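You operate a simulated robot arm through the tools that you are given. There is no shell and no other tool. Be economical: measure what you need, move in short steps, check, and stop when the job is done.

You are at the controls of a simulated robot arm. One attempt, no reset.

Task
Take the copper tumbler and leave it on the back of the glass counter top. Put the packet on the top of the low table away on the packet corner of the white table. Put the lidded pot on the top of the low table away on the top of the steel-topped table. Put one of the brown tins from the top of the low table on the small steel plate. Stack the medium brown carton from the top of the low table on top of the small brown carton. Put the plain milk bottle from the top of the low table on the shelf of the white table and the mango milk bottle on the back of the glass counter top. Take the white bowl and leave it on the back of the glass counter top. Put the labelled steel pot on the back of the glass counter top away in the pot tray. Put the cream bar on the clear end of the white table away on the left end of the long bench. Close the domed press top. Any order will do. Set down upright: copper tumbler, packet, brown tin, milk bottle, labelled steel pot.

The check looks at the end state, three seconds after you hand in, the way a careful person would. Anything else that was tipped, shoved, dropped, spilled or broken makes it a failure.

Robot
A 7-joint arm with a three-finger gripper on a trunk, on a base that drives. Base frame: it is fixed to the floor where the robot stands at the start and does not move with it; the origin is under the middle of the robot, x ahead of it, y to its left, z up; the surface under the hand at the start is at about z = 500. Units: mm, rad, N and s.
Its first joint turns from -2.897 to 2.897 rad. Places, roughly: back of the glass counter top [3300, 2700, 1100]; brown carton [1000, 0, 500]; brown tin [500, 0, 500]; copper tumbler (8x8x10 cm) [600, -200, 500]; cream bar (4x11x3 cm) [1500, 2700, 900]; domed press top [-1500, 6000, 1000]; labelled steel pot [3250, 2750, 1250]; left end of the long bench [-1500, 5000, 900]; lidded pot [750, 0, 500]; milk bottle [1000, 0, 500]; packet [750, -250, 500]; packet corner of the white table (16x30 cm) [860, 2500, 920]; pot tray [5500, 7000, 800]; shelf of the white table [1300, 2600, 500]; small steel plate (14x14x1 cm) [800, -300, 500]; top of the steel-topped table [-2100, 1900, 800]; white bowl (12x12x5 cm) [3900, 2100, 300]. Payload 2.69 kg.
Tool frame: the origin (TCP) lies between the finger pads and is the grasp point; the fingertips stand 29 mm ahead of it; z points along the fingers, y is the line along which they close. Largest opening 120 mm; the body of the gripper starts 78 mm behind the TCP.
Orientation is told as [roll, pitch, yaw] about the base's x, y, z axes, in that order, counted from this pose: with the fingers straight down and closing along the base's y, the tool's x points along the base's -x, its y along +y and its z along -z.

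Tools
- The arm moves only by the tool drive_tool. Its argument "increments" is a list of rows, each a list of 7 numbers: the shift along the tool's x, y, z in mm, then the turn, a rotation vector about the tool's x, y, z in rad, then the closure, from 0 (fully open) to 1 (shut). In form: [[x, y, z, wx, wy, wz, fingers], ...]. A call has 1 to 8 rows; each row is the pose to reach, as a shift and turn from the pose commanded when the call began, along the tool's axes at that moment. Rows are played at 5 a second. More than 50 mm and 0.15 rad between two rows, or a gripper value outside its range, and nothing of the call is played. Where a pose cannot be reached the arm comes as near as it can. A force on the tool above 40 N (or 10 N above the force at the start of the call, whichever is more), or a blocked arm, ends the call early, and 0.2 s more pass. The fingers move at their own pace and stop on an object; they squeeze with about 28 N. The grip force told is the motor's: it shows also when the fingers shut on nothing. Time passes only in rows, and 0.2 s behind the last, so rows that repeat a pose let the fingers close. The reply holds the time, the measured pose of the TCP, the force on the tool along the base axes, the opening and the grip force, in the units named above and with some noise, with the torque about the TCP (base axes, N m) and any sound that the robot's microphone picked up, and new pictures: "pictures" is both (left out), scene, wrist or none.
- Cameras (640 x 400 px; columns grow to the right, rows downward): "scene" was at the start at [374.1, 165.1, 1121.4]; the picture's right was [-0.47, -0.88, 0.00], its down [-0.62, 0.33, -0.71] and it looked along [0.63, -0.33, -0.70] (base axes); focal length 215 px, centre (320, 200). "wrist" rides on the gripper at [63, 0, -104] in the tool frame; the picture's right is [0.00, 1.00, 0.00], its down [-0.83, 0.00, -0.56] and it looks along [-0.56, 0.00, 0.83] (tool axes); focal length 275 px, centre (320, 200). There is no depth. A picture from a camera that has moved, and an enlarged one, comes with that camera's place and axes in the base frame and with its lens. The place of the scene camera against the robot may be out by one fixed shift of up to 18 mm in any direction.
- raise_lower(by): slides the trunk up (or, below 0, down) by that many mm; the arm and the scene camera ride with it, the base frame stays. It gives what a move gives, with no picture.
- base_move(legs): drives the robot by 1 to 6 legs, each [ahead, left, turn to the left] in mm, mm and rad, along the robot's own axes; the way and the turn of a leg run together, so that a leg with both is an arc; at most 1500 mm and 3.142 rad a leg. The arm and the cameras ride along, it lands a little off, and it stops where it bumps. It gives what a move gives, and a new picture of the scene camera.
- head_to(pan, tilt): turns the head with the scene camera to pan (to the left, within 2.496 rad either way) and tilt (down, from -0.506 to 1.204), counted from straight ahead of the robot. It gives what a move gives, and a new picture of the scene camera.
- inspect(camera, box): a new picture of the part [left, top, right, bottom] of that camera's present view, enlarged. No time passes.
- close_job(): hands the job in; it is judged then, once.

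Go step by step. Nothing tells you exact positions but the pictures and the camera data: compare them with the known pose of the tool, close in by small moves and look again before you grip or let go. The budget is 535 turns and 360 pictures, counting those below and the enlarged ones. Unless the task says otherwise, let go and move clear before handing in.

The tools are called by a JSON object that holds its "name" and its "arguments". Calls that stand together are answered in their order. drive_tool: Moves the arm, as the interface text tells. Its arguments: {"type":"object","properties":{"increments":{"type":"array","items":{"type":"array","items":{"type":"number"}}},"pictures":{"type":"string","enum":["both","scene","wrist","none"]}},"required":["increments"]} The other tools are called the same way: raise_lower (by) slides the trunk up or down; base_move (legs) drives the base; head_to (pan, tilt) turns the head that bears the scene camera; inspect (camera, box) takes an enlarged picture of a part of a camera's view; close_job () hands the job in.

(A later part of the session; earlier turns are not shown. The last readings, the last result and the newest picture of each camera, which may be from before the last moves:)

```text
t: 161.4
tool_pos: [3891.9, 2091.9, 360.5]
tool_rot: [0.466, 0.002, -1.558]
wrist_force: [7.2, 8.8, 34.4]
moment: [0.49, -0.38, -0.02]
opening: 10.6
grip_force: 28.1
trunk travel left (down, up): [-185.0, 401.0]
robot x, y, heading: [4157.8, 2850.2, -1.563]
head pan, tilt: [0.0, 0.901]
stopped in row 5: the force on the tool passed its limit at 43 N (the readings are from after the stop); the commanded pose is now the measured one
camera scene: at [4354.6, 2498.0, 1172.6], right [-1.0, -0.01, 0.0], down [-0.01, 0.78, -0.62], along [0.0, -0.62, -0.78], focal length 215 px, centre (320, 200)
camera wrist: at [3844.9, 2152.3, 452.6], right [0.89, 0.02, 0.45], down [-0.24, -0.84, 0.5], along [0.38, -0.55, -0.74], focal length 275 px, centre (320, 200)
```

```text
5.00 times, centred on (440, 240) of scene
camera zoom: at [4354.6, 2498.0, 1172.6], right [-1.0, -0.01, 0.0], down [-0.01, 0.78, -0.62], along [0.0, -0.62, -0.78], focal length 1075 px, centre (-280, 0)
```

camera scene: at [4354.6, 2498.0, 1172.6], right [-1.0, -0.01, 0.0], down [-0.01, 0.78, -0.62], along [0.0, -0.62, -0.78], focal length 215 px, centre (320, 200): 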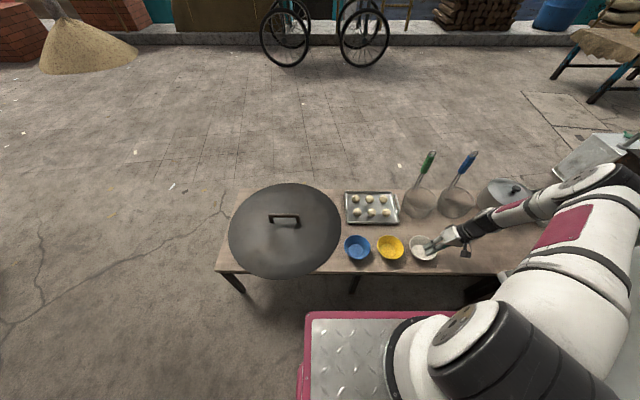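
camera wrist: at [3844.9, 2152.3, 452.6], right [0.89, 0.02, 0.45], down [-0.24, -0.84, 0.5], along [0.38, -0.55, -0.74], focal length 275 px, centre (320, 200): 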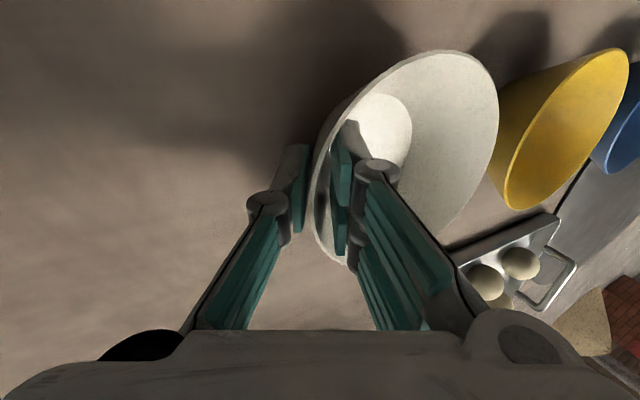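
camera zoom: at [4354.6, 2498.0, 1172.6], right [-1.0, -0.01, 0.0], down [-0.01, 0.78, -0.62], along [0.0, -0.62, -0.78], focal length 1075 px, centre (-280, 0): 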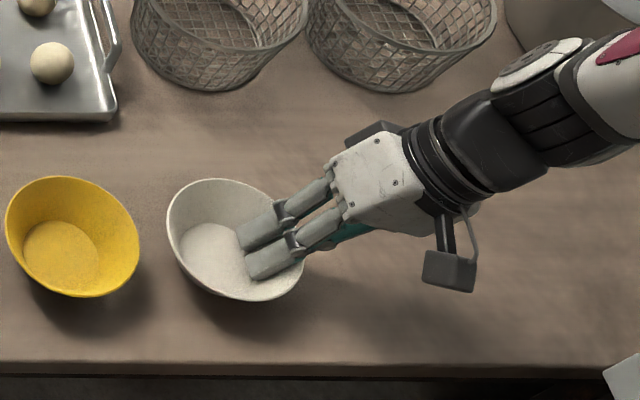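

Gripped on the rim (10.6 mm). I lift gently and check the bowl hangs securely.

{"name": "drive_tool", "arguments": {"increments": [[0, 0, 0, 0, 0, 0, 1], [0, 4.4, -9, 0, 0, 0, 1], [0, 13, -27, 0, 0, 0, 1], [0, 26, -54, 0, 0, 0, 1], [0, 44, -90, 0, 0, 0, 1], [0, 44, -90, 0, 0, 0, 1]]}}

{"name": "inspect", "arguments": {"camera": "scene", "box": [370, 170, 490, 266]}}

```text
t: 162.8
tool_pos: [3889.1, 2090.5, 457.4]
tool_rot: [0.461, 0.002, -1.559]
wrist_force: [0.6, 0.5, -1.5]
moment: [-0.01, 0.02, 0.0]
opening: 10.8
grip_force: 27.8
trunk travel left (down, up): [-185.0, 401.0]
robot x, y, heading: [4152.1, 2845.1, -1.563]
head pan, tilt: [0.0, 0.901]
camera scene: at [4354.0, 2496.8, 1172.1], right [-1.0, -0.01, 0.0], down [-0.01, 0.78, -0.62], along [0.0, -0.62, -0.78], focal length 215 px, centre (320, 200)
camera wrist: at [3842.3, 2151.9, 550.0], right [0.9, 0.01, 0.45], down [-0.23, -0.84, 0.5], along [0.38, -0.55, -0.74], focal length 275 px, centre (320, 200)
```

scene: 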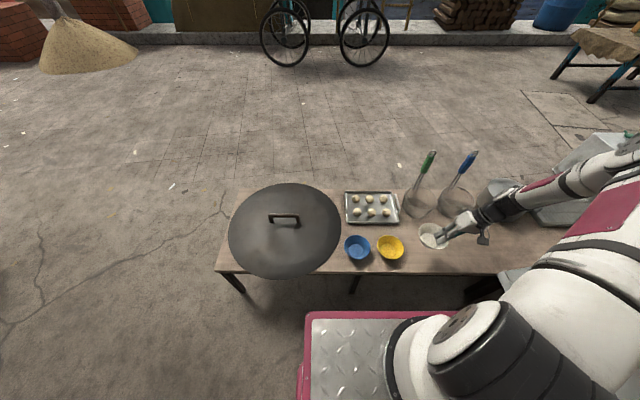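
wrist: 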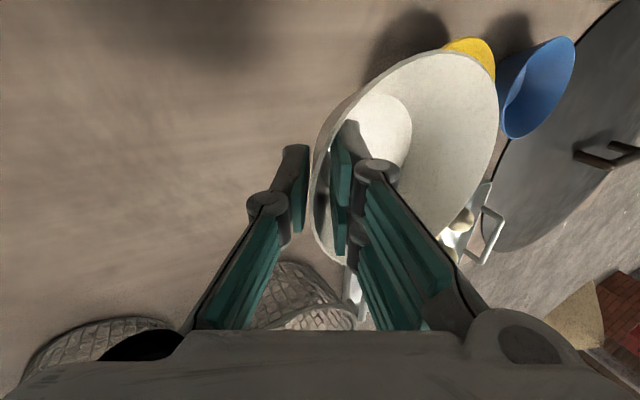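

```text
4.17 times, centred on (430, 218) of scene
camera zoom: at [4354.0, 2496.8, 1172.1], right [-1.0, -0.01, 0.0], down [-0.01, 0.78, -0.62], along [0.0, -0.62, -0.78], focal length 896 px, centre (-138, 125)
```

zoom: 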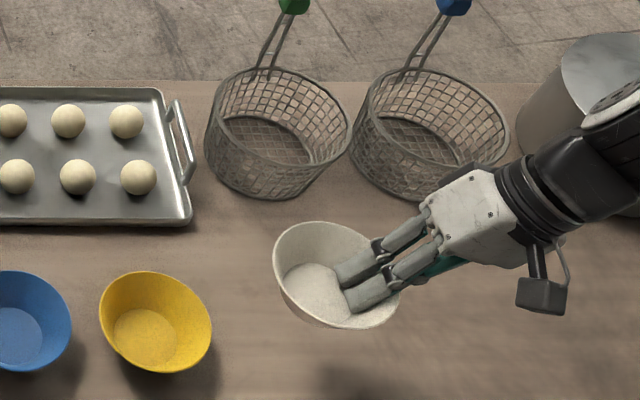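

The bowl is held firmly and level. I raise it, drive clear, and turn back to the counter end.

{"name": "raise_lower", "arguments": {"by": 400}}

{"name": "base_move", "arguments": {"legs": [[0, 560, 0], [0, 0, -1.577], [0, 200, 0]]}}

{"name": "head_to", "arguments": {"pan": 0.0, "tilt": 0.6}}

```text
t: 166.6
tool_pos: [3888.8, 2163.8, 857.2]
tool_rot: [0.461, 0.002, -1.558]
wrist_force: [0.5, 0.5, -1.9]
moment: [-0.02, 0.05, 0.02]
opening: 10.2
grip_force: 28.5
trunk travel left (down, up): [-585.0, 1.0]
robot x, y, heading: [4153.7, 2844.6, -1.562]
head pan, tilt: [0.0, 0.901]
```

```text
t: 174.8
tool_pos: [4036.2, 2922.7, 857.1]
tool_rot: [0.463, 0.0, -3.137]
wrist_force: [0.7, -0.5, -1.6]
moment: [0.09, 0.01, -0.02]
opening: 10.2
grip_force: 28.2
trunk travel left (down, up): [-585.0, 1.0]
robot x, y, heading: [4720.1, 2655.0, 3.143]
head pan, tilt: [0.0, 0.901]
camera scene: at [4621.7, 2473.2, 1571.4], right [0.0, 1.0, 0.0], down [0.78, 0.0, -0.62], along [-0.62, 0.0, -0.78], focal length 215 px, centre (320, 200)
```

scene: 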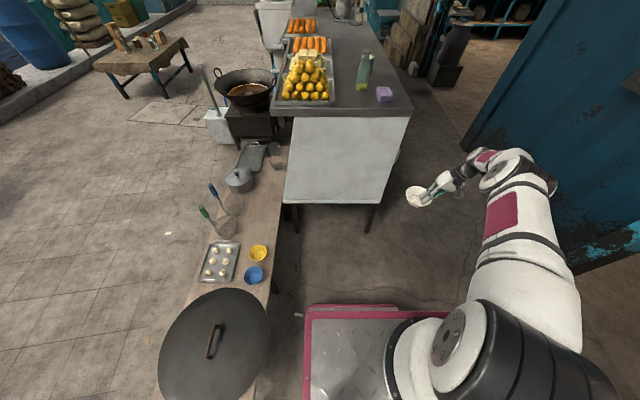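

```text
t: 175.6
tool_pos: [4036.9, 2922.1, 857.2]
tool_rot: [0.461, 0.002, -3.137]
wrist_force: [-0.5, 1.0, -2.6]
moment: [0.07, -0.03, 0.0]
opening: 10.4
grip_force: 27.8
trunk travel left (down, up): [-585.0, 1.0]
robot x, y, heading: [4716.6, 2652.1, 3.141]
head pan, tilt: [0.0, 0.6]
camera scene: at [4608.8, 2473.2, 1596.1], right [0.0, 1.0, 0.0], down [0.57, 0.0, -0.82], along [-0.82, 0.0, -0.57], focal length 215 px, centre (320, 200)
```

scene: 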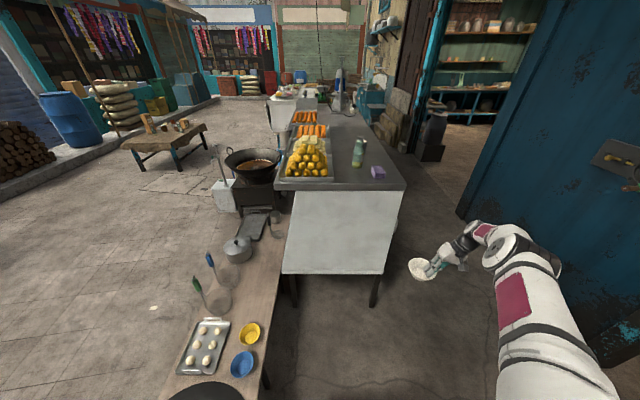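

Now I raise the arm to counter height.

{"name": "drive_tool", "arguments": {"increments": [[0, 21, -43, 0, 0, 0, 1], [0, 43, -86, 0, 0, 0, 1], [0, 64, -129, 0, 0, 0, 1], [0, 85, -172, 0, 0, 0, 1], [0, 107, -215, 0, 0, 0, 1], [0, 128, -258, 0, 0, 0, 1], [0, 149, -301, 0, 0, 0, 1], [0, 171, -345, 0, 0, 0, 1]], "pictures": "none"}}

{"name": "base_move", "arguments": {"legs": [[300, 0, 0]]}}

```text
t: 177.4
tool_pos: [4038.8, 2922.6, 1241.6]
tool_rot: [0.461, 0.004, -3.136]
wrist_force: [0.0, -0.3, -1.9]
moment: [0.02, -0.02, -0.05]
opening: 10.7
grip_force: 27.6
trunk travel left (down, up): [-585.0, 1.0]
robot x, y, heading: [4715.8, 2649.4, 3.143]
head pan, tilt: [0.0, 0.6]
```

```text
t: 179.5
tool_pos: [3736.3, 2924.0, 1241.5]
tool_rot: [0.462, 0.001, -3.138]
wrist_force: [0.3, 0.0, -1.7]
moment: [0.08, -0.01, -0.01]
opening: 10.7
grip_force: 27.9
trunk travel left (down, up): [-585.0, 1.0]
robot x, y, heading: [4411.5, 2650.1, 3.139]
head pan, tilt: [0.0, 0.6]
camera scene: at [4306.5, 2473.7, 1596.2], right [0.0, 1.0, 0.0], down [0.56, 0.0, -0.83], along [-0.83, 0.0, -0.56], focal length 215 px, centre (320, 200)
```

scene: 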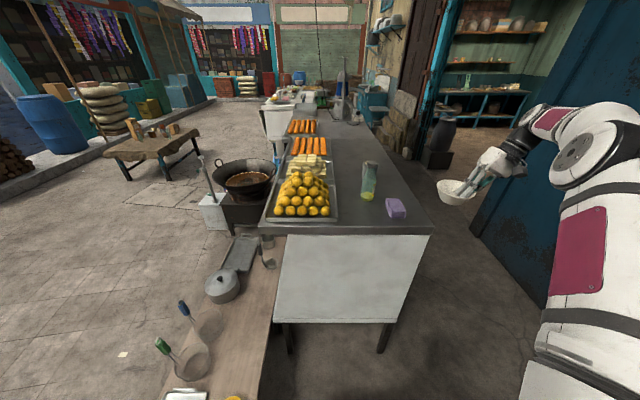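

I bring the bowl over the free spot behind the mango bottle.

{"name": "drive_tool", "arguments": {"increments": [[-45, 0, 0, 0, 0, 0, 1], [-90, 0, 0, 0, 0, 0, 1], [-135, 0, 0, 0, 0, 0, 1], [-180, 0, 0, 0, 0, 0, 1], [-206, 0, 0, 0, 0, 0, 1], [-206, 18, 31, 0, 0, 0, 1], [-206, 36, 62, 0, 0, 0, 1], [-206, 54, 94, 0, 0, 0, 1]]}}

{"name": "inspect", "arguments": {"camera": "scene", "box": [300, 120, 460, 250]}}

```text
t: 181.3
tool_pos: [3631.0, 2798.3, 1188.9]
tool_rot: [0.461, 0.002, 3.14]
wrist_force: [1.3, 2.2, -2.4]
moment: [-0.09, 0.06, -0.04]
opening: 9.9
grip_force: 27.6
out of reach, approached as far as the arm can: row 1, 2, 3, 4, 5, 6, 7, 8
trunk travel left (down, up): [-585.0, 1.0]
robot x, y, heading: [4411.8, 2648.3, 3.139]
head pan, tilt: [0.0, 0.6]
camera scene: at [4306.6, 2474.9, 1596.2], right [0.0, 1.0, 0.0], down [0.56, 0.0, -0.83], along [-0.83, 0.0, -0.56], focal length 215 px, centre (320, 200)
camera wrist: at [3694.5, 2844.2, 1282.2], right [0.0, -0.9, 0.44], down [-0.83, 0.24, 0.5], along [-0.55, -0.37, -0.74], focal length 275 px, centre (320, 200)
```

scene: 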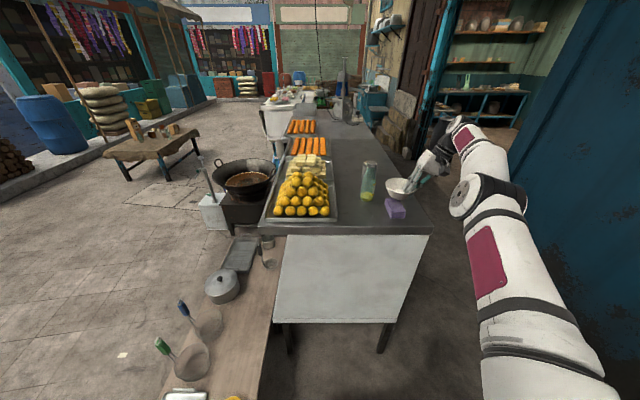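
wrist: 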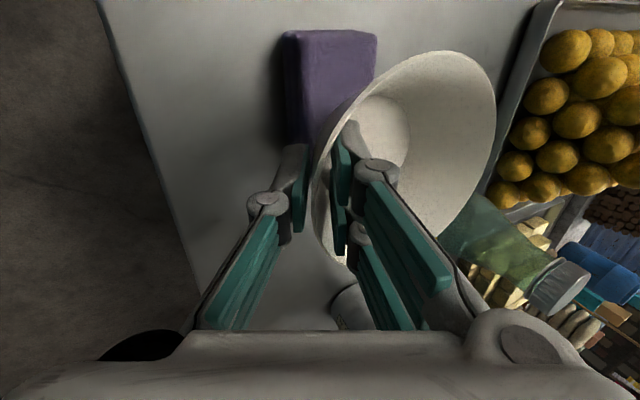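

```text
3.08 times, centred on (380, 185) of scene
camera zoom: at [4306.6, 2474.9, 1596.2], right [0.0, 1.0, 0.0], down [0.56, 0.0, -0.83], along [-0.83, 0.0, -0.56], focal length 662 px, centre (135, 246)
```

zoom: 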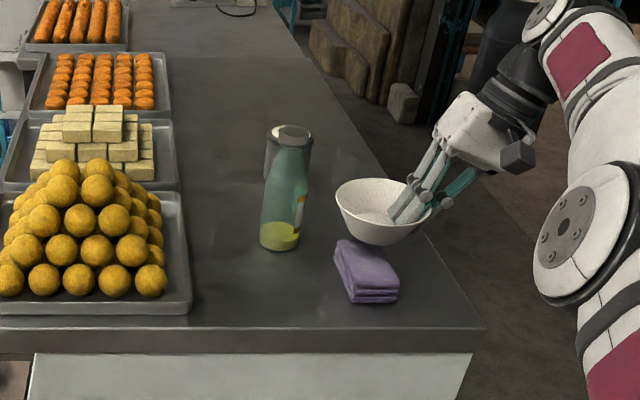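

The arm ran out of reach sideways; I pull back and up, then will shift the base instead.

{"name": "drive_tool", "arguments": {"increments": [[20, 10, -20, 0, 0, 0, 1], [50, 25, -50, 0, 0, 0, 1], [90, 25, -50, 0, 0, 0, 1]], "pictures": "none"}}

```text
t: 182.1
tool_pos: [3718.8, 2794.8, 1244.4]
tool_rot: [0.461, 0.002, -3.138]
wrist_force: [0.1, -0.4, -1.6]
moment: [0.04, -0.03, 0.01]
opening: 10.3
grip_force: 28.1
trunk travel left (down, up): [-585.0, 1.0]
robot x, y, heading: [4416.2, 2649.0, 3.139]
head pan, tilt: [0.0, 0.6]
```

Now I shift the base sideways then forward to bring the bowl over the spot.

{"name": "base_move", "arguments": {"legs": [[0, -45, 0], [125, 0, 0]]}}

{"name": "drive_tool", "arguments": {"increments": [[-20, 0, 0, 0, 0, 0, 1], [-40, 0, 0, 0, 0, 0, 1], [-60, 0, 0, 0, 0, 0, 1]], "pictures": "wrist"}}

{"name": "inspect", "arguments": {"camera": "scene", "box": [300, 120, 460, 250]}}

```text
t: 183.8
tool_pos: [3590.8, 2840.5, 1244.1]
tool_rot: [0.461, 0.002, -3.139]
wrist_force: [0.8, 0.5, -1.8]
moment: [0.07, 0.0, 0.0]
opening: 10.4
grip_force: 28.1
trunk travel left (down, up): [-585.0, 1.0]
robot x, y, heading: [4286.0, 2698.7, 3.137]
head pan, tilt: [0.0, 0.6]
camera scene: at [4178.8, 2518.6, 1596.2], right [0.0, 1.0, 0.0], down [0.56, 0.0, -0.83], along [-0.83, 0.0, -0.56], focal length 215 px, centre (320, 200)
```

scene: 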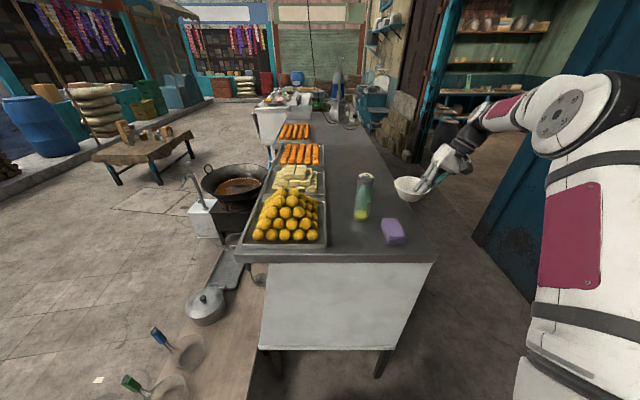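

```text
t: 184.7
tool_pos: [3531.1, 2840.3, 1242.9]
tool_rot: [0.459, 0.005, -3.14]
wrist_force: [0.2, 0.6, -1.1]
moment: [0.08, 0.01, -0.01]
opening: 10.7
grip_force: 27.9
trunk travel left (down, up): [-585.0, 1.0]
robot x, y, heading: [4287.4, 2695.9, 3.142]
head pan, tilt: [0.0, 0.6]
camera wrist: at [3593.3, 2886.3, 1335.0], right [0.01, -0.9, 0.45], down [-0.83, 0.24, 0.5], along [-0.55, -0.37, -0.74], focal length 275 px, centre (320, 200)
```

wrist: 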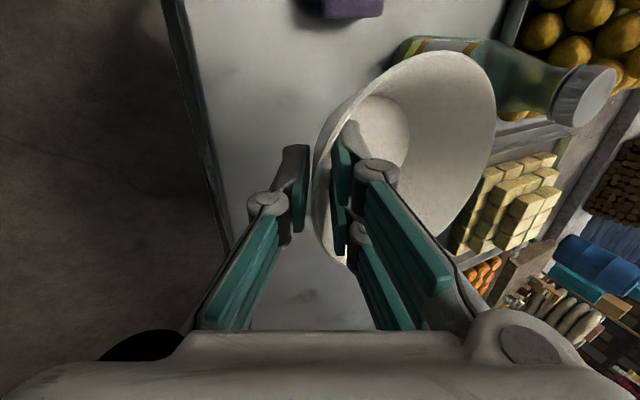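

```text
3.08 times, centred on (380, 185) of scene
camera zoom: at [4178.7, 2518.7, 1596.1], right [0.0, 1.0, 0.0], down [0.56, 0.0, -0.83], along [-0.83, 0.0, -0.56], focal length 662 px, centre (135, 246)
```

zoom: 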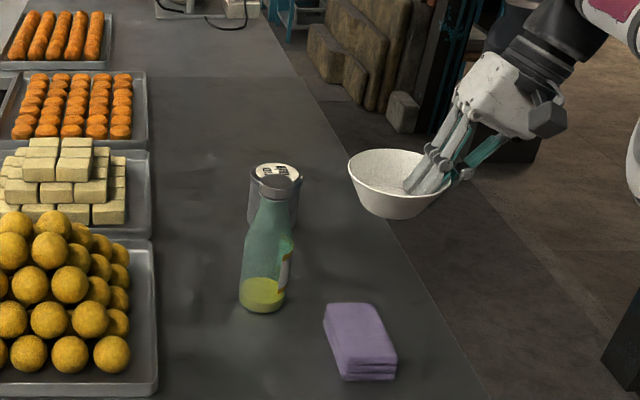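

Placement is good: about 90 mm from the back edge. I lower it.

{"name": "drive_tool", "arguments": {"increments": [[0, -14, 34, 0, 0, 0, 1], [0, -28, 68, 0, 0, 0, 1], [0, -32, 75, 0, 0, 0, 1], [0, -34, 79, 0, 0, 0, 1], [0, -36, 83, 0, 0, 0, 1], [0, -38, 87, 0, 0, 0, 1], [0, -40, 91, 0, 0, 0, 1]], "pictures": "wrist"}}

{"name": "inspect", "arguments": {"camera": "scene", "box": [330, 150, 450, 250]}}

```text
t: 186.2
tool_pos: [3530.1, 2837.0, 1144.2]
tool_rot: [0.461, 0.004, -3.14]
wrist_force: [-0.2, 0.1, -1.6]
moment: [0.09, -0.03, -0.01]
opening: 10.3
grip_force: 28.4
trunk travel left (down, up): [-585.0, 1.0]
robot x, y, heading: [4286.4, 2694.6, 3.138]
head pan, tilt: [0.0, 0.6]
camera wrist: at [3594.3, 2882.2, 1236.1], right [0.01, -0.9, 0.45], down [-0.83, 0.24, 0.5], along [-0.55, -0.37, -0.74], focal length 275 px, centre (320, 200)
```

wrist: 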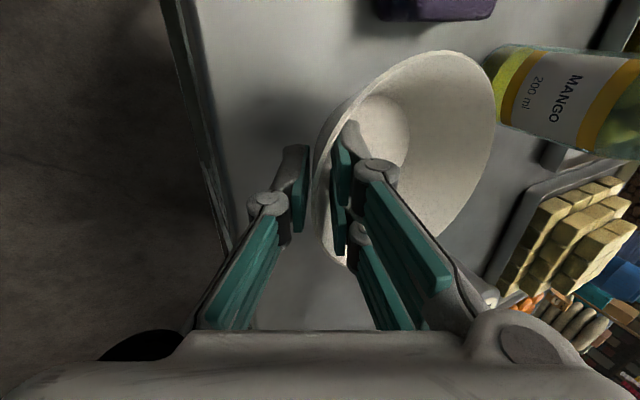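

```text
4.00 times, centred on (390, 200) of scene
camera zoom: at [4178.6, 2518.6, 1596.1], right [0.0, 1.0, 0.0], down [0.56, 0.0, -0.83], along [-0.83, 0.0, -0.56], focal length 860 px, centre (40, 200)
```

zoom: 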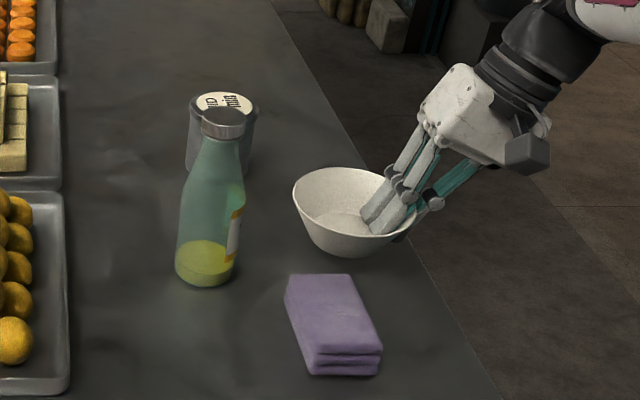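

Still free; continue in fine steps until contact.

{"name": "drive_tool", "arguments": {"increments": [[0, -1.3, 2.7, 0, 0, 0, 1], [0, -2.6, 5.4, 0, 0, 0, 1], [0, -4, 8, 0, 0, 0, 1], [0, -5.3, 10.7, 0, 0, 0, 1], [0, -6.7, 13.4, 0, 0, 0, 1], [0, -8, 16, 0, 0, 0, 1], [0, -9.3, 18.8, 0, 0, 0, 1], [0, -10.6, 21.5, 0, 0, 0, 1]], "pictures": "none"}}

{"name": "inspect", "arguments": {"camera": "scene", "box": [330, 150, 450, 250]}}

```text
t: 188.1
tool_pos: [3529.8, 2835.8, 1120.4]
tool_rot: [0.462, 0.0, -3.139]
wrist_force: [-0.1, 0.8, 9.9]
moment: [-0.48, -0.34, 0.07]
opening: 10.3
grip_force: 27.8
trunk travel left (down, up): [-585.0, 1.0]
robot x, y, heading: [4289.5, 2695.6, 3.139]
head pan, tilt: [0.0, 0.6]
```

```text
4.00 times, centred on (390, 200) of scene
camera zoom: at [4179.2, 2518.6, 1596.3], right [0.0, 1.0, 0.0], down [0.56, 0.0, -0.83], along [-0.83, 0.0, -0.56], focal length 860 px, centre (40, 200)
```

zoom: 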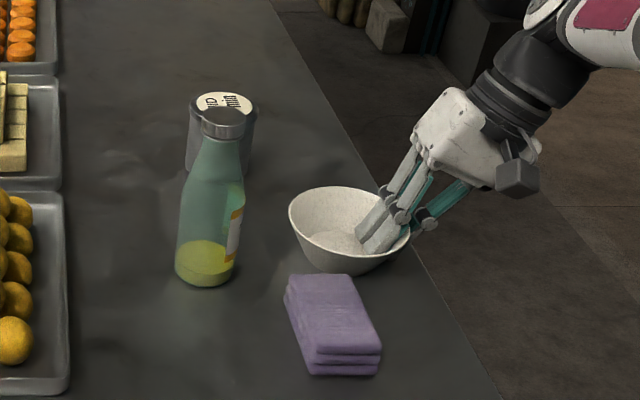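

Contact at 10 N. I open slightly and withdraw along the tool axis.

{"name": "drive_tool", "arguments": {"increments": [[0, 0, 0, 0, 0, 0, 0.85], [0, 0, 0, 0, 0, 0, 0.65], [0, 0, 0, 0, 0, 0, 0.65], [0, 0, -25, 0, 0, 0, 0.65], [0, 0, -65, 0, 0, 0, 0.65], [0, 0, -110, 0, 0, 0, 0.5], [0, 20, -155, 0, 0, 0, 0.2]]}}

{"name": "inspect", "arguments": {"camera": "scene", "box": [330, 150, 450, 250]}}

```text
t: 189.7
tool_pos: [3540.2, 2885.3, 1268.6]
tool_rot: [0.462, 0.006, -3.141]
wrist_force: [-0.1, 0.1, -0.9]
moment: [-0.03, 0.0, 0.01]
opening: 96.1
grip_force: 0.0
out of reach, approached as far as the arm can: row 7
trunk travel left (down, up): [-585.0, 1.0]
robot x, y, heading: [4285.9, 2694.7, 3.133]
head pan, tilt: [0.0, 0.6]
camera scene: at [4179.5, 2518.6, 1596.5], right [0.0, 1.0, 0.0], down [0.56, 0.0, -0.83], along [-0.83, 0.0, -0.56], focal length 215 px, centre (320, 200)
camera wrist: at [3603.7, 2930.4, 1361.1], right [0.0, -0.9, 0.45], down [-0.83, 0.24, 0.5], along [-0.55, -0.37, -0.75], focal length 275 px, centre (320, 200)
```

scene: 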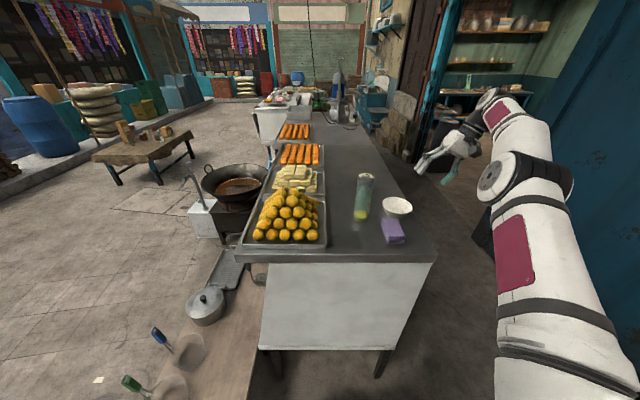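
wrist: 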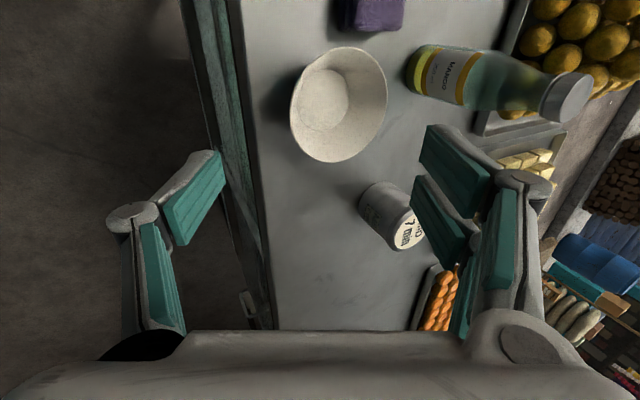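

```text
4.00 times, centred on (390, 200) of scene
camera zoom: at [4179.5, 2518.6, 1596.5], right [0.0, 1.0, 0.0], down [0.56, 0.0, -0.83], along [-0.83, 0.0, -0.56], focal length 860 px, centre (40, 200)
```

zoom: 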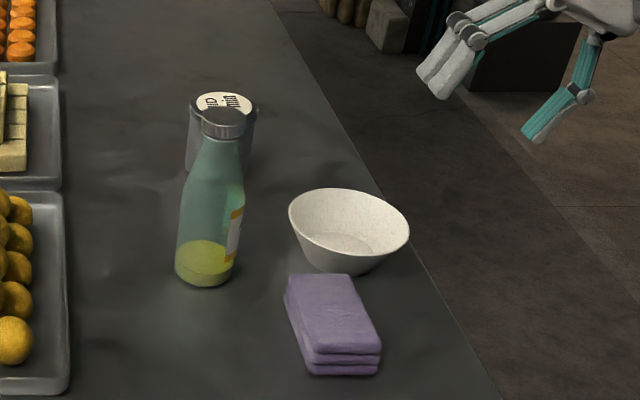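

Bowl rests well. Next the labelled steel pot behind it at about (3385, 2702): I bring the hand over it, straightened.

{"name": "drive_tool", "arguments": {"increments": [[-22, 23, 12, 0.08, 0, 0, 0], [-44, 47, 23, 0.16, 0, 0, 0], [-66, 70, 35, 0.24, 0, 0, 0], [-88, 94, 46, 0.32, 0, 0, 0], [-110, 117, 58, 0.4, 0, 0, 0], [-132, 140, 70, 0.461, 0, 0, 0], [-155, 164, 81, 0.461, 0, 0, 0], [-155, 164, 81, 0.461, 0, 0, 0]]}}

```text
t: 191.4
tool_pos: [3476.4, 2717.1, 1246.2]
tool_rot: [-0.002, 0.003, -3.14]
wrist_force: [0.1, 0.0, 0.6]
moment: [0.0, -0.02, 0.0]
opening: 119.9
grip_force: 0.1
out of reach, approached as far as the arm can: row 1, 2, 3, 4, 5, 6, 7, 8
trunk travel left (down, up): [-585.0, 1.0]
robot x, y, heading: [4286.5, 2690.6, 3.143]
head pan, tilt: [0.0, 0.6]
camera scene: at [4178.7, 2518.5, 1596.2], right [0.0, 1.0, 0.0], down [0.56, 0.0, -0.83], along [-0.83, 0.0, -0.56], focal length 215 px, centre (320, 200)
camera wrist: at [3540.1, 2717.1, 1348.9], right [0.01, -1.0, 0.0], down [-0.83, -0.01, 0.55], along [-0.55, 0.0, -0.83], focal length 275 px, centre (320, 200)
```

scene: 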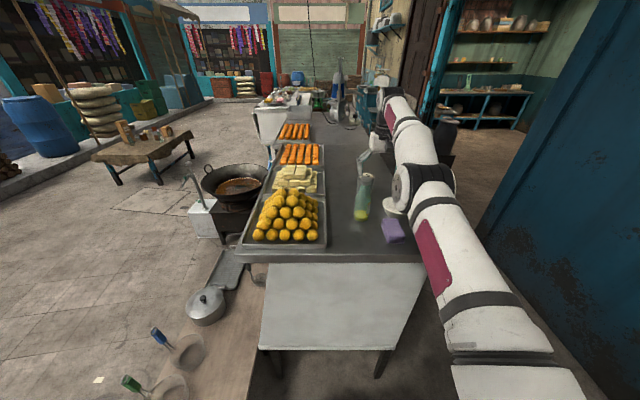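
wrist: 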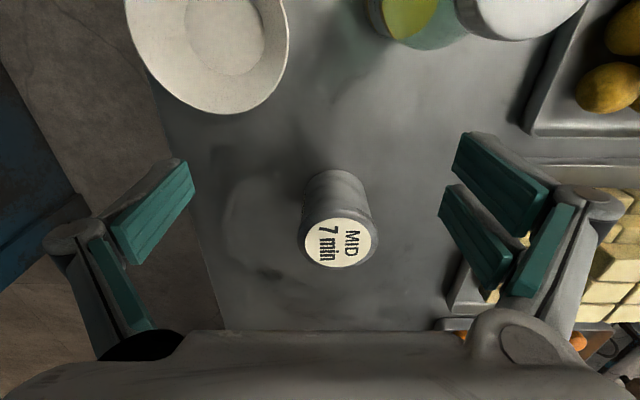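

Just short of reach. The pot is labelled "MID 7 min". I check the base's clearance to the counter end by looking down.

{"name": "head_to", "arguments": {"pan": 0.3, "tilt": 1.2}}

```text
t: 192.4
tool_pos: [3476.5, 2718.4, 1245.9]
tool_rot: [0.0, 0.003, -3.14]
wrist_force: [0.2, 0.1, -0.1]
moment: [0.04, 0.0, -0.01]
opening: 119.9
grip_force: 0.0
trunk travel left (down, up): [-585.0, 1.0]
robot x, y, heading: [4289.5, 2695.7, 3.139]
head pan, tilt: [0.3, 1.201]
camera scene: at [4213.5, 2501.9, 1551.6], right [-0.29, 0.96, 0.0], down [0.89, 0.27, -0.36], along [-0.35, -0.11, -0.93], focal length 215 px, centre (320, 200)
```

scene: 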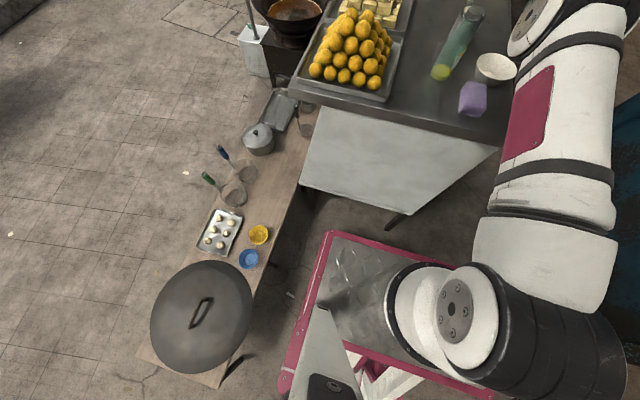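

The base has room: I move 95 mm closer so the pot comes into reach.

{"name": "base_move", "arguments": {"legs": [[95, 0, 0]]}}

{"name": "drive_tool", "arguments": {"increments": [[0, 0, 0, 0, 0, 0, 0]], "pictures": "wrist"}}

```text
t: 193.6
tool_pos: [3382.8, 2717.8, 1245.8]
tool_rot: [-0.001, 0.003, -3.141]
wrist_force: [-0.4, 0.1, 0.6]
moment: [-0.02, -0.01, 0.0]
opening: 120.2
grip_force: 0.1
trunk travel left (down, up): [-585.0, 1.0]
robot x, y, heading: [4195.2, 2693.5, 3.135]
head pan, tilt: [0.3, 1.201]
camera scene: at [4119.2, 2502.3, 1551.6], right [-0.29, 0.96, 0.0], down [0.89, 0.27, -0.36], along [-0.35, -0.11, -0.93], focal length 215 px, centre (320, 200)
```

scene: 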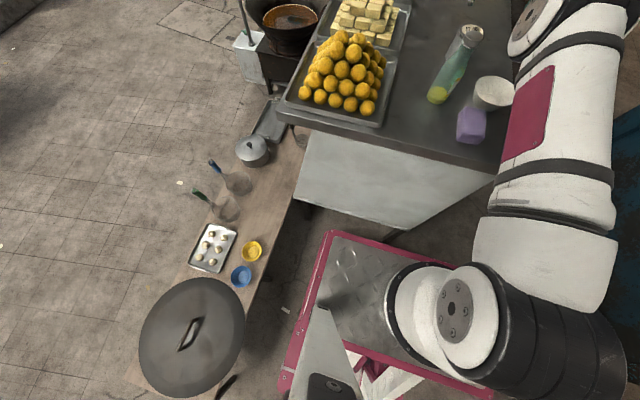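

```text
t: 194.0
tool_pos: [3382.1, 2718.8, 1245.7]
tool_rot: [-0.001, 0.003, -3.139]
wrist_force: [0.1, -0.1, 0.9]
moment: [0.02, 0.0, -0.02]
opening: 120.0
grip_force: 0.1
trunk travel left (down, up): [-585.0, 1.0]
robot x, y, heading: [4192.1, 2694.5, 3.139]
head pan, tilt: [0.3, 1.201]
camera wrist: at [3445.9, 2718.4, 1348.8], right [0.01, -1.0, 0.0], down [-0.83, 0.0, 0.55], along [-0.55, 0.0, -0.83], focal length 275 px, centre (320, 200)
```

wrist: 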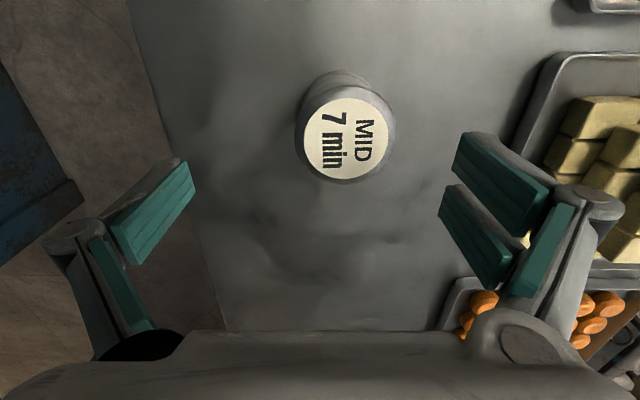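

Pot centred at about (3378, 2702), 66 mm wide. I descend around it and grip.

{"name": "drive_tool", "arguments": {"increments": [[-2, 16, 20, 0, 0, 0, 0], [-4, 17, 55, 0, 0, 0, 0], [-4, 17, 90, 0, 0, 0, 0], [-4, 17, 112, 0, 0, 0, 0], [-4, 17, 112, 0, 0, 0, 0.6], [-4, 17, 112, 0, 0, 0, 1], [-4, 17, 112, 0, 0, 0, 1]], "pictures": "wrist"}}

```text
t: 195.6
tool_pos: [3363.1, 2702.0, 1137.6]
tool_rot: [0.001, 0.005, -3.139]
wrist_force: [-0.7, -0.9, 0.7]
moment: [-0.06, 0.03, -0.01]
opening: 67.3
grip_force: 27.8
out of reach, approached as far as the arm can: row 2, 3, 4, 5, 6, 7
trunk travel left (down, up): [-585.0, 1.0]
robot x, y, heading: [4197.2, 2693.7, 3.134]
head pan, tilt: [0.3, 1.201]
camera wrist: at [3426.9, 2700.8, 1239.9], right [0.01, -1.0, 0.0], down [-0.83, 0.0, 0.55], along [-0.55, 0.0, -0.83], focal length 275 px, centre (320, 200)
```

wrist: 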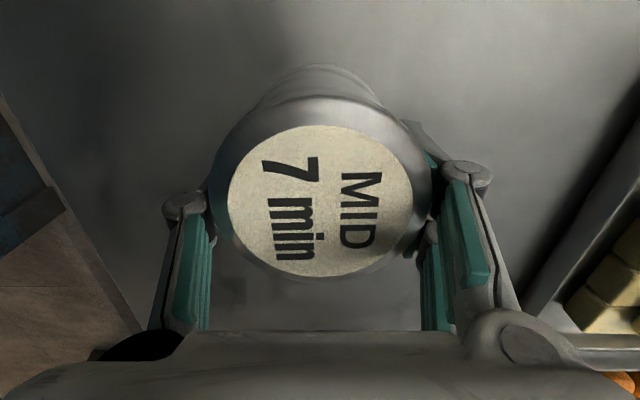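

Gripped at 67 mm. I lift straight up while drawing back a little.

{"name": "drive_tool", "arguments": {"increments": [[4, 0, -20, 0, 0, 0, 1], [10, 0, -50, 0, 0, 0, 1], [18, 0, -90, 0, 0, 0, 1], [26, 0, -130, 0, 0, 0, 1], [34, 0, -165, 0, 0, 0, 1], [40, 0, -190, 0, 0, 0, 1]]}}

```text
t: 197.0
tool_pos: [3408.9, 2702.0, 1323.4]
tool_rot: [0.0, 0.004, -3.139]
wrist_force: [0.1, 0.4, -2.5]
moment: [0.0, 0.0, -0.01]
opening: 67.2
grip_force: 28.1
out of reach, approached as far as the arm can: row 6
trunk travel left (down, up): [-585.0, 1.0]
robot x, y, heading: [4201.8, 2693.7, 3.138]
head pan, tilt: [0.3, 1.201]
camera scene: at [4119.0, 2502.3, 1551.5], right [-0.29, 0.96, 0.0], down [0.89, 0.27, -0.36], along [-0.35, -0.11, -0.93], focal length 215 px, centre (320, 200)
camera wrist: at [3470.7, 2701.2, 1427.8], right [0.01, -1.0, 0.0], down [-0.83, 0.0, 0.55], along [-0.55, 0.0, -0.83], focal length 275 px, centre (320, 200)
```

scene: 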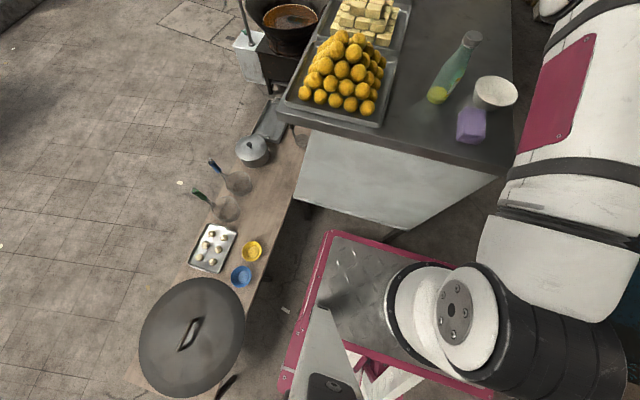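
wrist: 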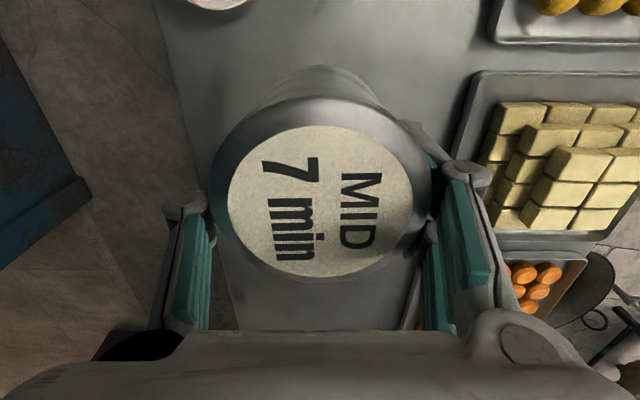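

Pot lifted clear. I shift away from the bottle, back out, turn toward the back room and look.

{"name": "base_move", "arguments": {"legs": [[0, -45, 0], [-750, 0, 0], [0, 0, -1.571], [1200, 0, 0]]}}

{"name": "head_to", "arguments": {"pan": -0.1, "tilt": 0.4}}

```text
t: 211.0
tool_pos: [4932.0, 4719.4, 1323.7]
tool_rot: [0.0, 0.003, 1.594]
wrist_force: [0.0, 0.4, -2.2]
moment: [0.06, 0.03, 0.01]
opening: 67.2
grip_force: 27.9
trunk travel left (down, up): [-585.0, 1.0]
robot x, y, heading: [4940.2, 3927.8, 1.587]
head pan, tilt: [0.3, 1.201]
camera scene: at [4738.0, 4019.5, 1551.6], right [0.95, 0.31, 0.0], down [0.29, -0.89, -0.36], along [-0.11, 0.34, -0.93], focal length 215 px, centre (320, 200)
```

scene: 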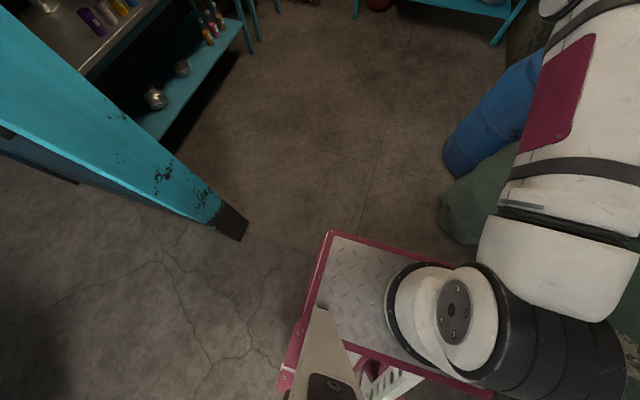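

```text
t: 212.2
tool_pos: [4931.3, 4718.1, 1323.6]
tool_rot: [-0.001, 0.003, 1.594]
wrist_force: [0.0, 0.2, -2.9]
moment: [0.01, 0.02, -0.04]
opening: 67.2
grip_force: 27.6
trunk travel left (down, up): [-585.0, 1.0]
robot x, y, heading: [4940.5, 3932.5, 1.588]
head pan, tilt: [-0.099, 0.4]
camera scene: at [4763.0, 4058.8, 1614.3], right [1.0, -0.08, 0.0], down [-0.03, -0.39, -0.92], along [0.07, 0.92, -0.39], focal length 215 px, centre (320, 200)
```

scene: 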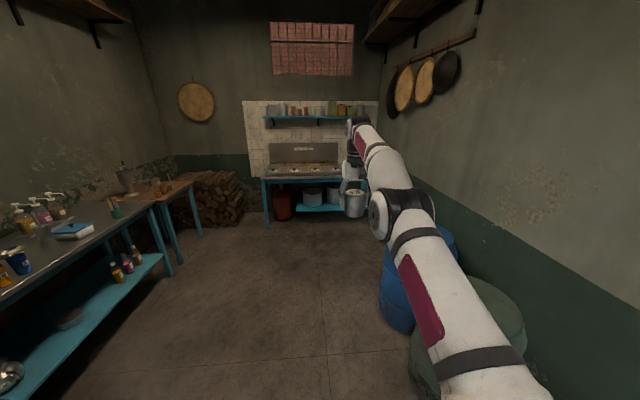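

I see a back room with a blue-legged cooking table at the far end. I enlarge it to find the pot tray.

{"name": "inspect", "arguments": {"camera": "scene", "box": [230, 90, 390, 230]}}

```text
2.86 times, centred on (310, 160) of scene
camera zoom: at [4763.0, 4058.8, 1614.3], right [1.0, -0.08, 0.0], down [-0.03, -0.39, -0.92], along [0.07, 0.92, -0.39], focal length 614 px, centre (349, 314)
```

zoom: 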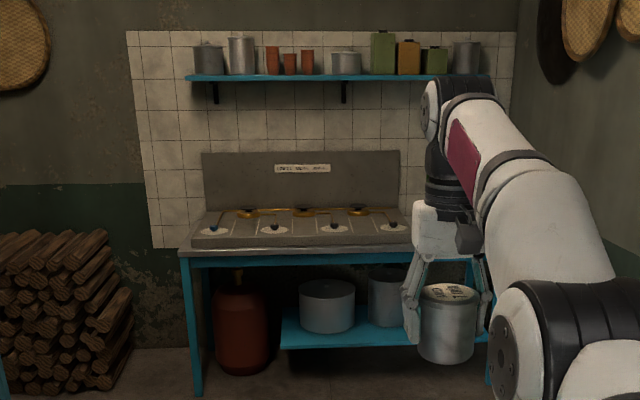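

The tray should be at the right of that table, hidden by my arm. I drive forward through the room, keeping clear of the barrels.

{"name": "base_move", "arguments": {"legs": [[0, 250, -0.017], [1500, 0, 0], [400, 0, 0], [0, -450, 0]]}}

{"name": "head_to", "arguments": {"pan": -0.2, "tilt": 0.55}}

```text
t: 225.3
tool_pos: [5171.3, 6623.9, 1324.1]
tool_rot: [-0.001, 0.004, 1.535]
wrist_force: [-0.1, -0.5, -1.8]
moment: [0.0, 0.04, -0.01]
opening: 67.2
grip_force: 27.9
trunk travel left (down, up): [-585.0, 1.0]
robot x, y, heading: [5132.3, 5836.8, 1.53]
head pan, tilt: [-0.099, 0.4]
stopped in leg 4: the robot was blocked; the commanded pose is now the measured one
camera scene: at [4962.7, 5975.3, 1614.4], right [0.99, -0.14, 0.0], down [-0.05, -0.39, -0.92], along [0.13, 0.91, -0.39], focal length 215 px, centre (320, 200)
```

scene: 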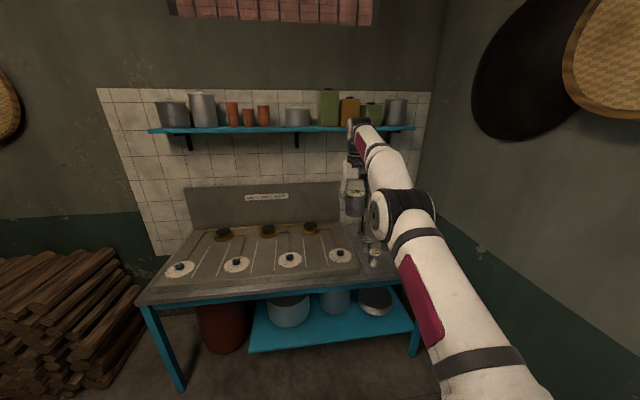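

```text
t: 226.0
tool_pos: [5170.5, 6624.1, 1324.1]
tool_rot: [-0.002, 0.003, 1.534]
wrist_force: [1.2, 0.2, -2.9]
moment: [0.0, 0.0, 0.05]
opening: 67.2
grip_force: 28.0
trunk travel left (down, up): [-585.0, 1.0]
robot x, y, heading: [5136.6, 5839.7, 1.532]
head pan, tilt: [-0.201, 0.55]
camera scene: at [4971.2, 5970.8, 1600.7], right [0.97, -0.24, 0.0], down [-0.12, -0.51, -0.85], along [0.2, 0.83, -0.52], focal length 215 px, centre (320, 200)
```

scene: 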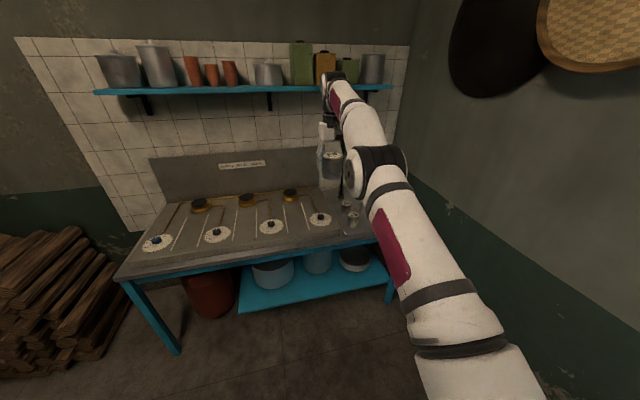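

Blocked by the side wall, fine. I enlarge the table top and its sign.

{"name": "inspect", "arguments": {"camera": "scene", "box": [200, 150, 290, 180]}}

{"name": "inspect", "arguments": {"camera": "scene", "box": [120, 140, 380, 290]}}

{"name": "drive_tool", "arguments": {"increments": [[0, 0, 0, 0, 0, 0, 1]], "pictures": "wrist"}}

```text
7.11 times, centred on (245, 165) of scene
camera zoom: at [4971.2, 5970.8, 1600.7], right [0.97, -0.24, 0.0], down [-0.12, -0.51, -0.85], along [0.2, 0.83, -0.52], focal length 1529 px, centre (853, 449)
```

zoom: 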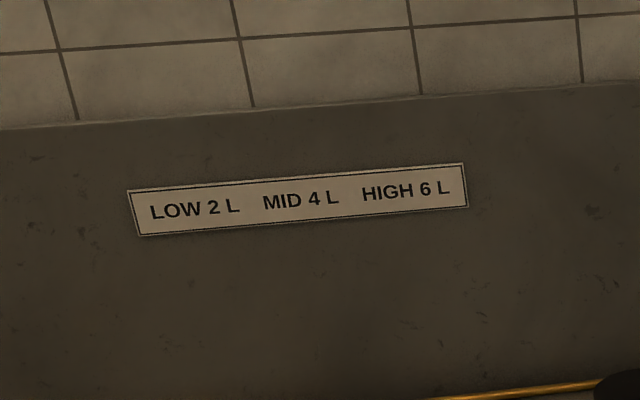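

```text
2.46 times, centred on (250, 215) of scene
camera zoom: at [4971.2, 5970.8, 1600.7], right [0.97, -0.24, 0.0], down [-0.12, -0.51, -0.85], along [0.2, 0.83, -0.52], focal length 529 px, centre (492, 163)
```

zoom: 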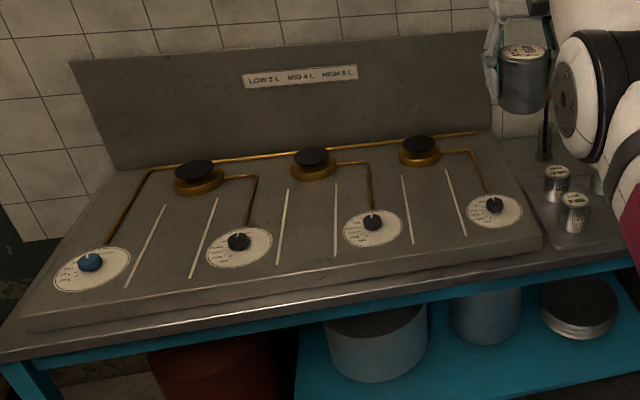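

```text
t: 226.4
tool_pos: [5171.3, 6624.7, 1323.9]
tool_rot: [0.0, 0.002, 1.533]
wrist_force: [-0.6, 0.0, -2.6]
moment: [-0.02, 0.0, 0.03]
opening: 67.3
grip_force: 27.9
trunk travel left (down, up): [-585.0, 1.0]
robot x, y, heading: [5131.2, 5837.8, 1.536]
head pan, tilt: [-0.201, 0.55]
camera wrist: at [5169.5, 6560.1, 1427.7], right [-1.0, 0.03, 0.0], down [0.03, 0.83, 0.55], along [0.02, 0.55, -0.83], focal length 275 px, centre (320, 200)
```

wrist: 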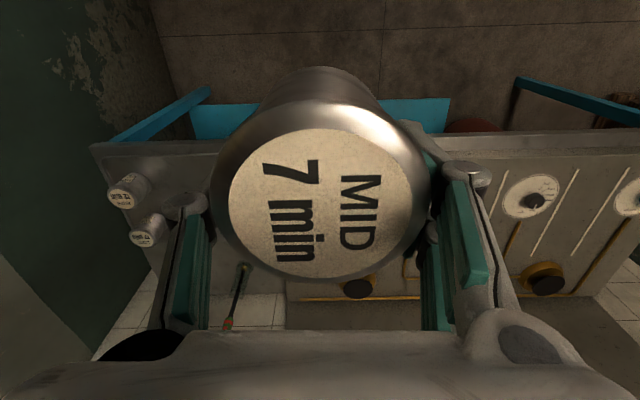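

To the right of the stove there's a tray with other small labelled pots — the pot tray. I enlarge it.

{"name": "inspect", "arguments": {"camera": "scene", "box": [310, 165, 400, 255]}}

{"name": "inspect", "arguments": {"camera": "wrist", "box": [80, 120, 260, 260]}}

```text
4.44 times, centred on (355, 210) of scene
camera zoom: at [4971.3, 5970.8, 1600.6], right [0.97, -0.24, 0.0], down [-0.12, -0.51, -0.85], along [0.2, 0.83, -0.52], focal length 956 px, centre (164, 156)
```

zoom: 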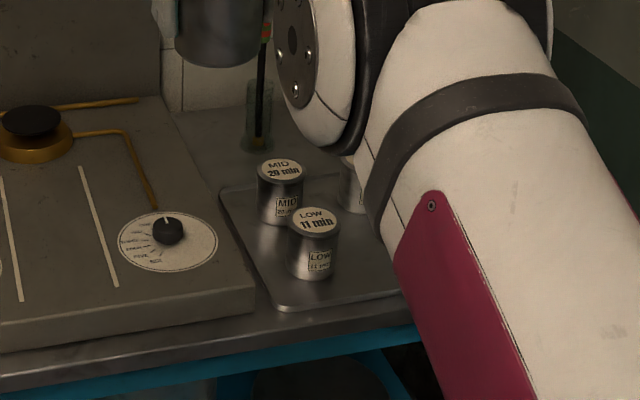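

```text
2.86 times, centred on (170, 190) of wrist
camera zoom: at [5169.5, 6560.1, 1427.7], right [-1.0, 0.03, 0.0], down [0.03, 0.83, 0.55], along [0.02, 0.55, -0.83], focal length 786 px, centre (749, 229)
```

zoom: 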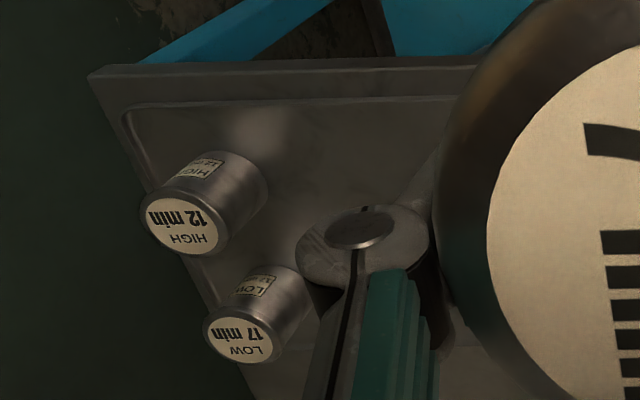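

The tray already holds four pots; I need its full layout. I swing the arm left out of the line of sight.

{"name": "drive_tool", "arguments": {"increments": [[20, 45, 0, 0, 0, 0, 1], [40, 90, 0, 0, 0, 0, 1], [60, 135, 0, 0, 0, 0, 1], [70, 180, 0, 0, 0, 0, 1], [80, 225, 0, 0, 0, 0, 1], [90, 270, 0, 0, 0, 0, 1]]}}

{"name": "inspect", "arguments": {"camera": "scene", "box": [310, 165, 430, 255]}}

```text
t: 227.8
tool_pos: [4896.7, 6543.3, 1325.4]
tool_rot: [-0.001, 0.002, 1.533]
wrist_force: [1.0, 0.9, -2.2]
moment: [0.01, 0.12, -0.01]
opening: 67.3
grip_force: 27.7
trunk travel left (down, up): [-585.0, 1.0]
robot x, y, heading: [5135.0, 5839.1, 1.533]
head pan, tilt: [-0.201, 0.55]
camera scene: at [4971.9, 5970.8, 1600.7], right [0.97, -0.24, 0.0], down [-0.12, -0.51, -0.85], along [0.2, 0.83, -0.52], focal length 215 px, centre (320, 200)
camera wrist: at [4895.1, 6478.7, 1428.0], right [-1.0, 0.03, 0.0], down [0.03, 0.83, 0.55], along [0.02, 0.55, -0.83], focal length 275 px, centre (320, 200)
```

scene: 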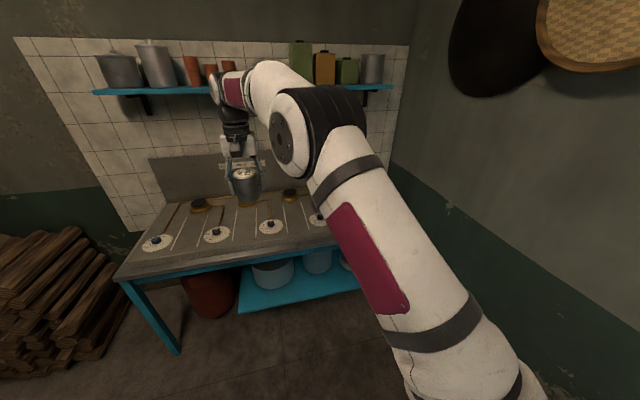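
wrist: 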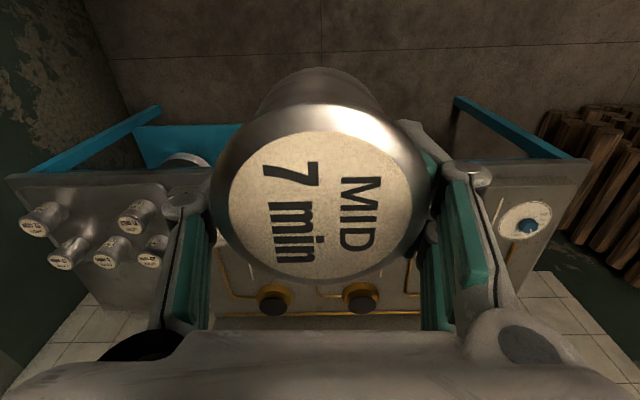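

```text
4.44 times, centred on (370, 210) of scene
camera zoom: at [4971.9, 5970.8, 1600.7], right [0.97, -0.24, 0.0], down [-0.12, -0.51, -0.85], along [0.2, 0.83, -0.52], focal length 956 px, centre (98, 156)
```

zoom: 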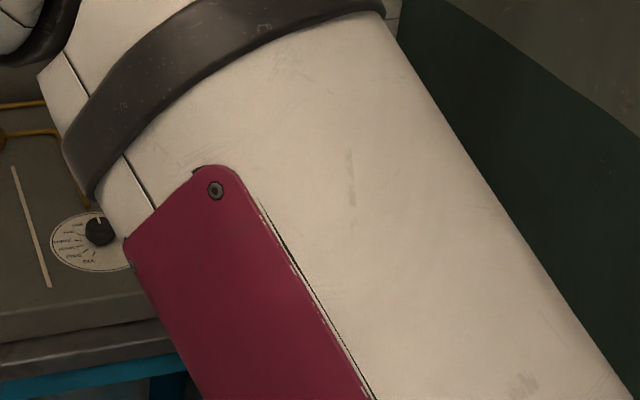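

The wrist camera now shows the whole tray; I enlarge it.

{"name": "inspect", "arguments": {"camera": "wrist", "box": [0, 150, 210, 300]}}

```text
2.67 times, centred on (105, 225) of wrist
camera zoom: at [4895.1, 6478.7, 1428.0], right [-1.0, 0.03, 0.0], down [0.03, 0.83, 0.55], along [0.02, 0.55, -0.83], focal length 734 px, centre (893, 133)
```

zoom: 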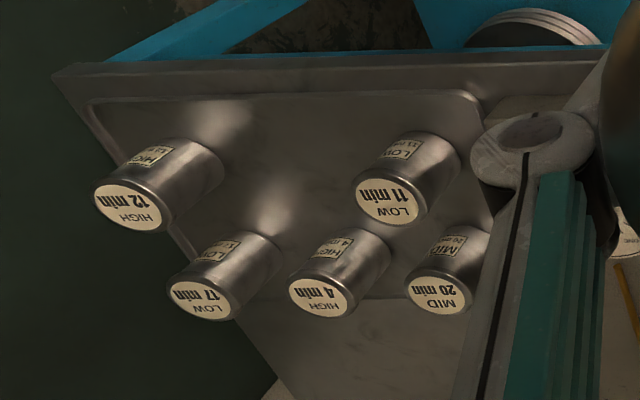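

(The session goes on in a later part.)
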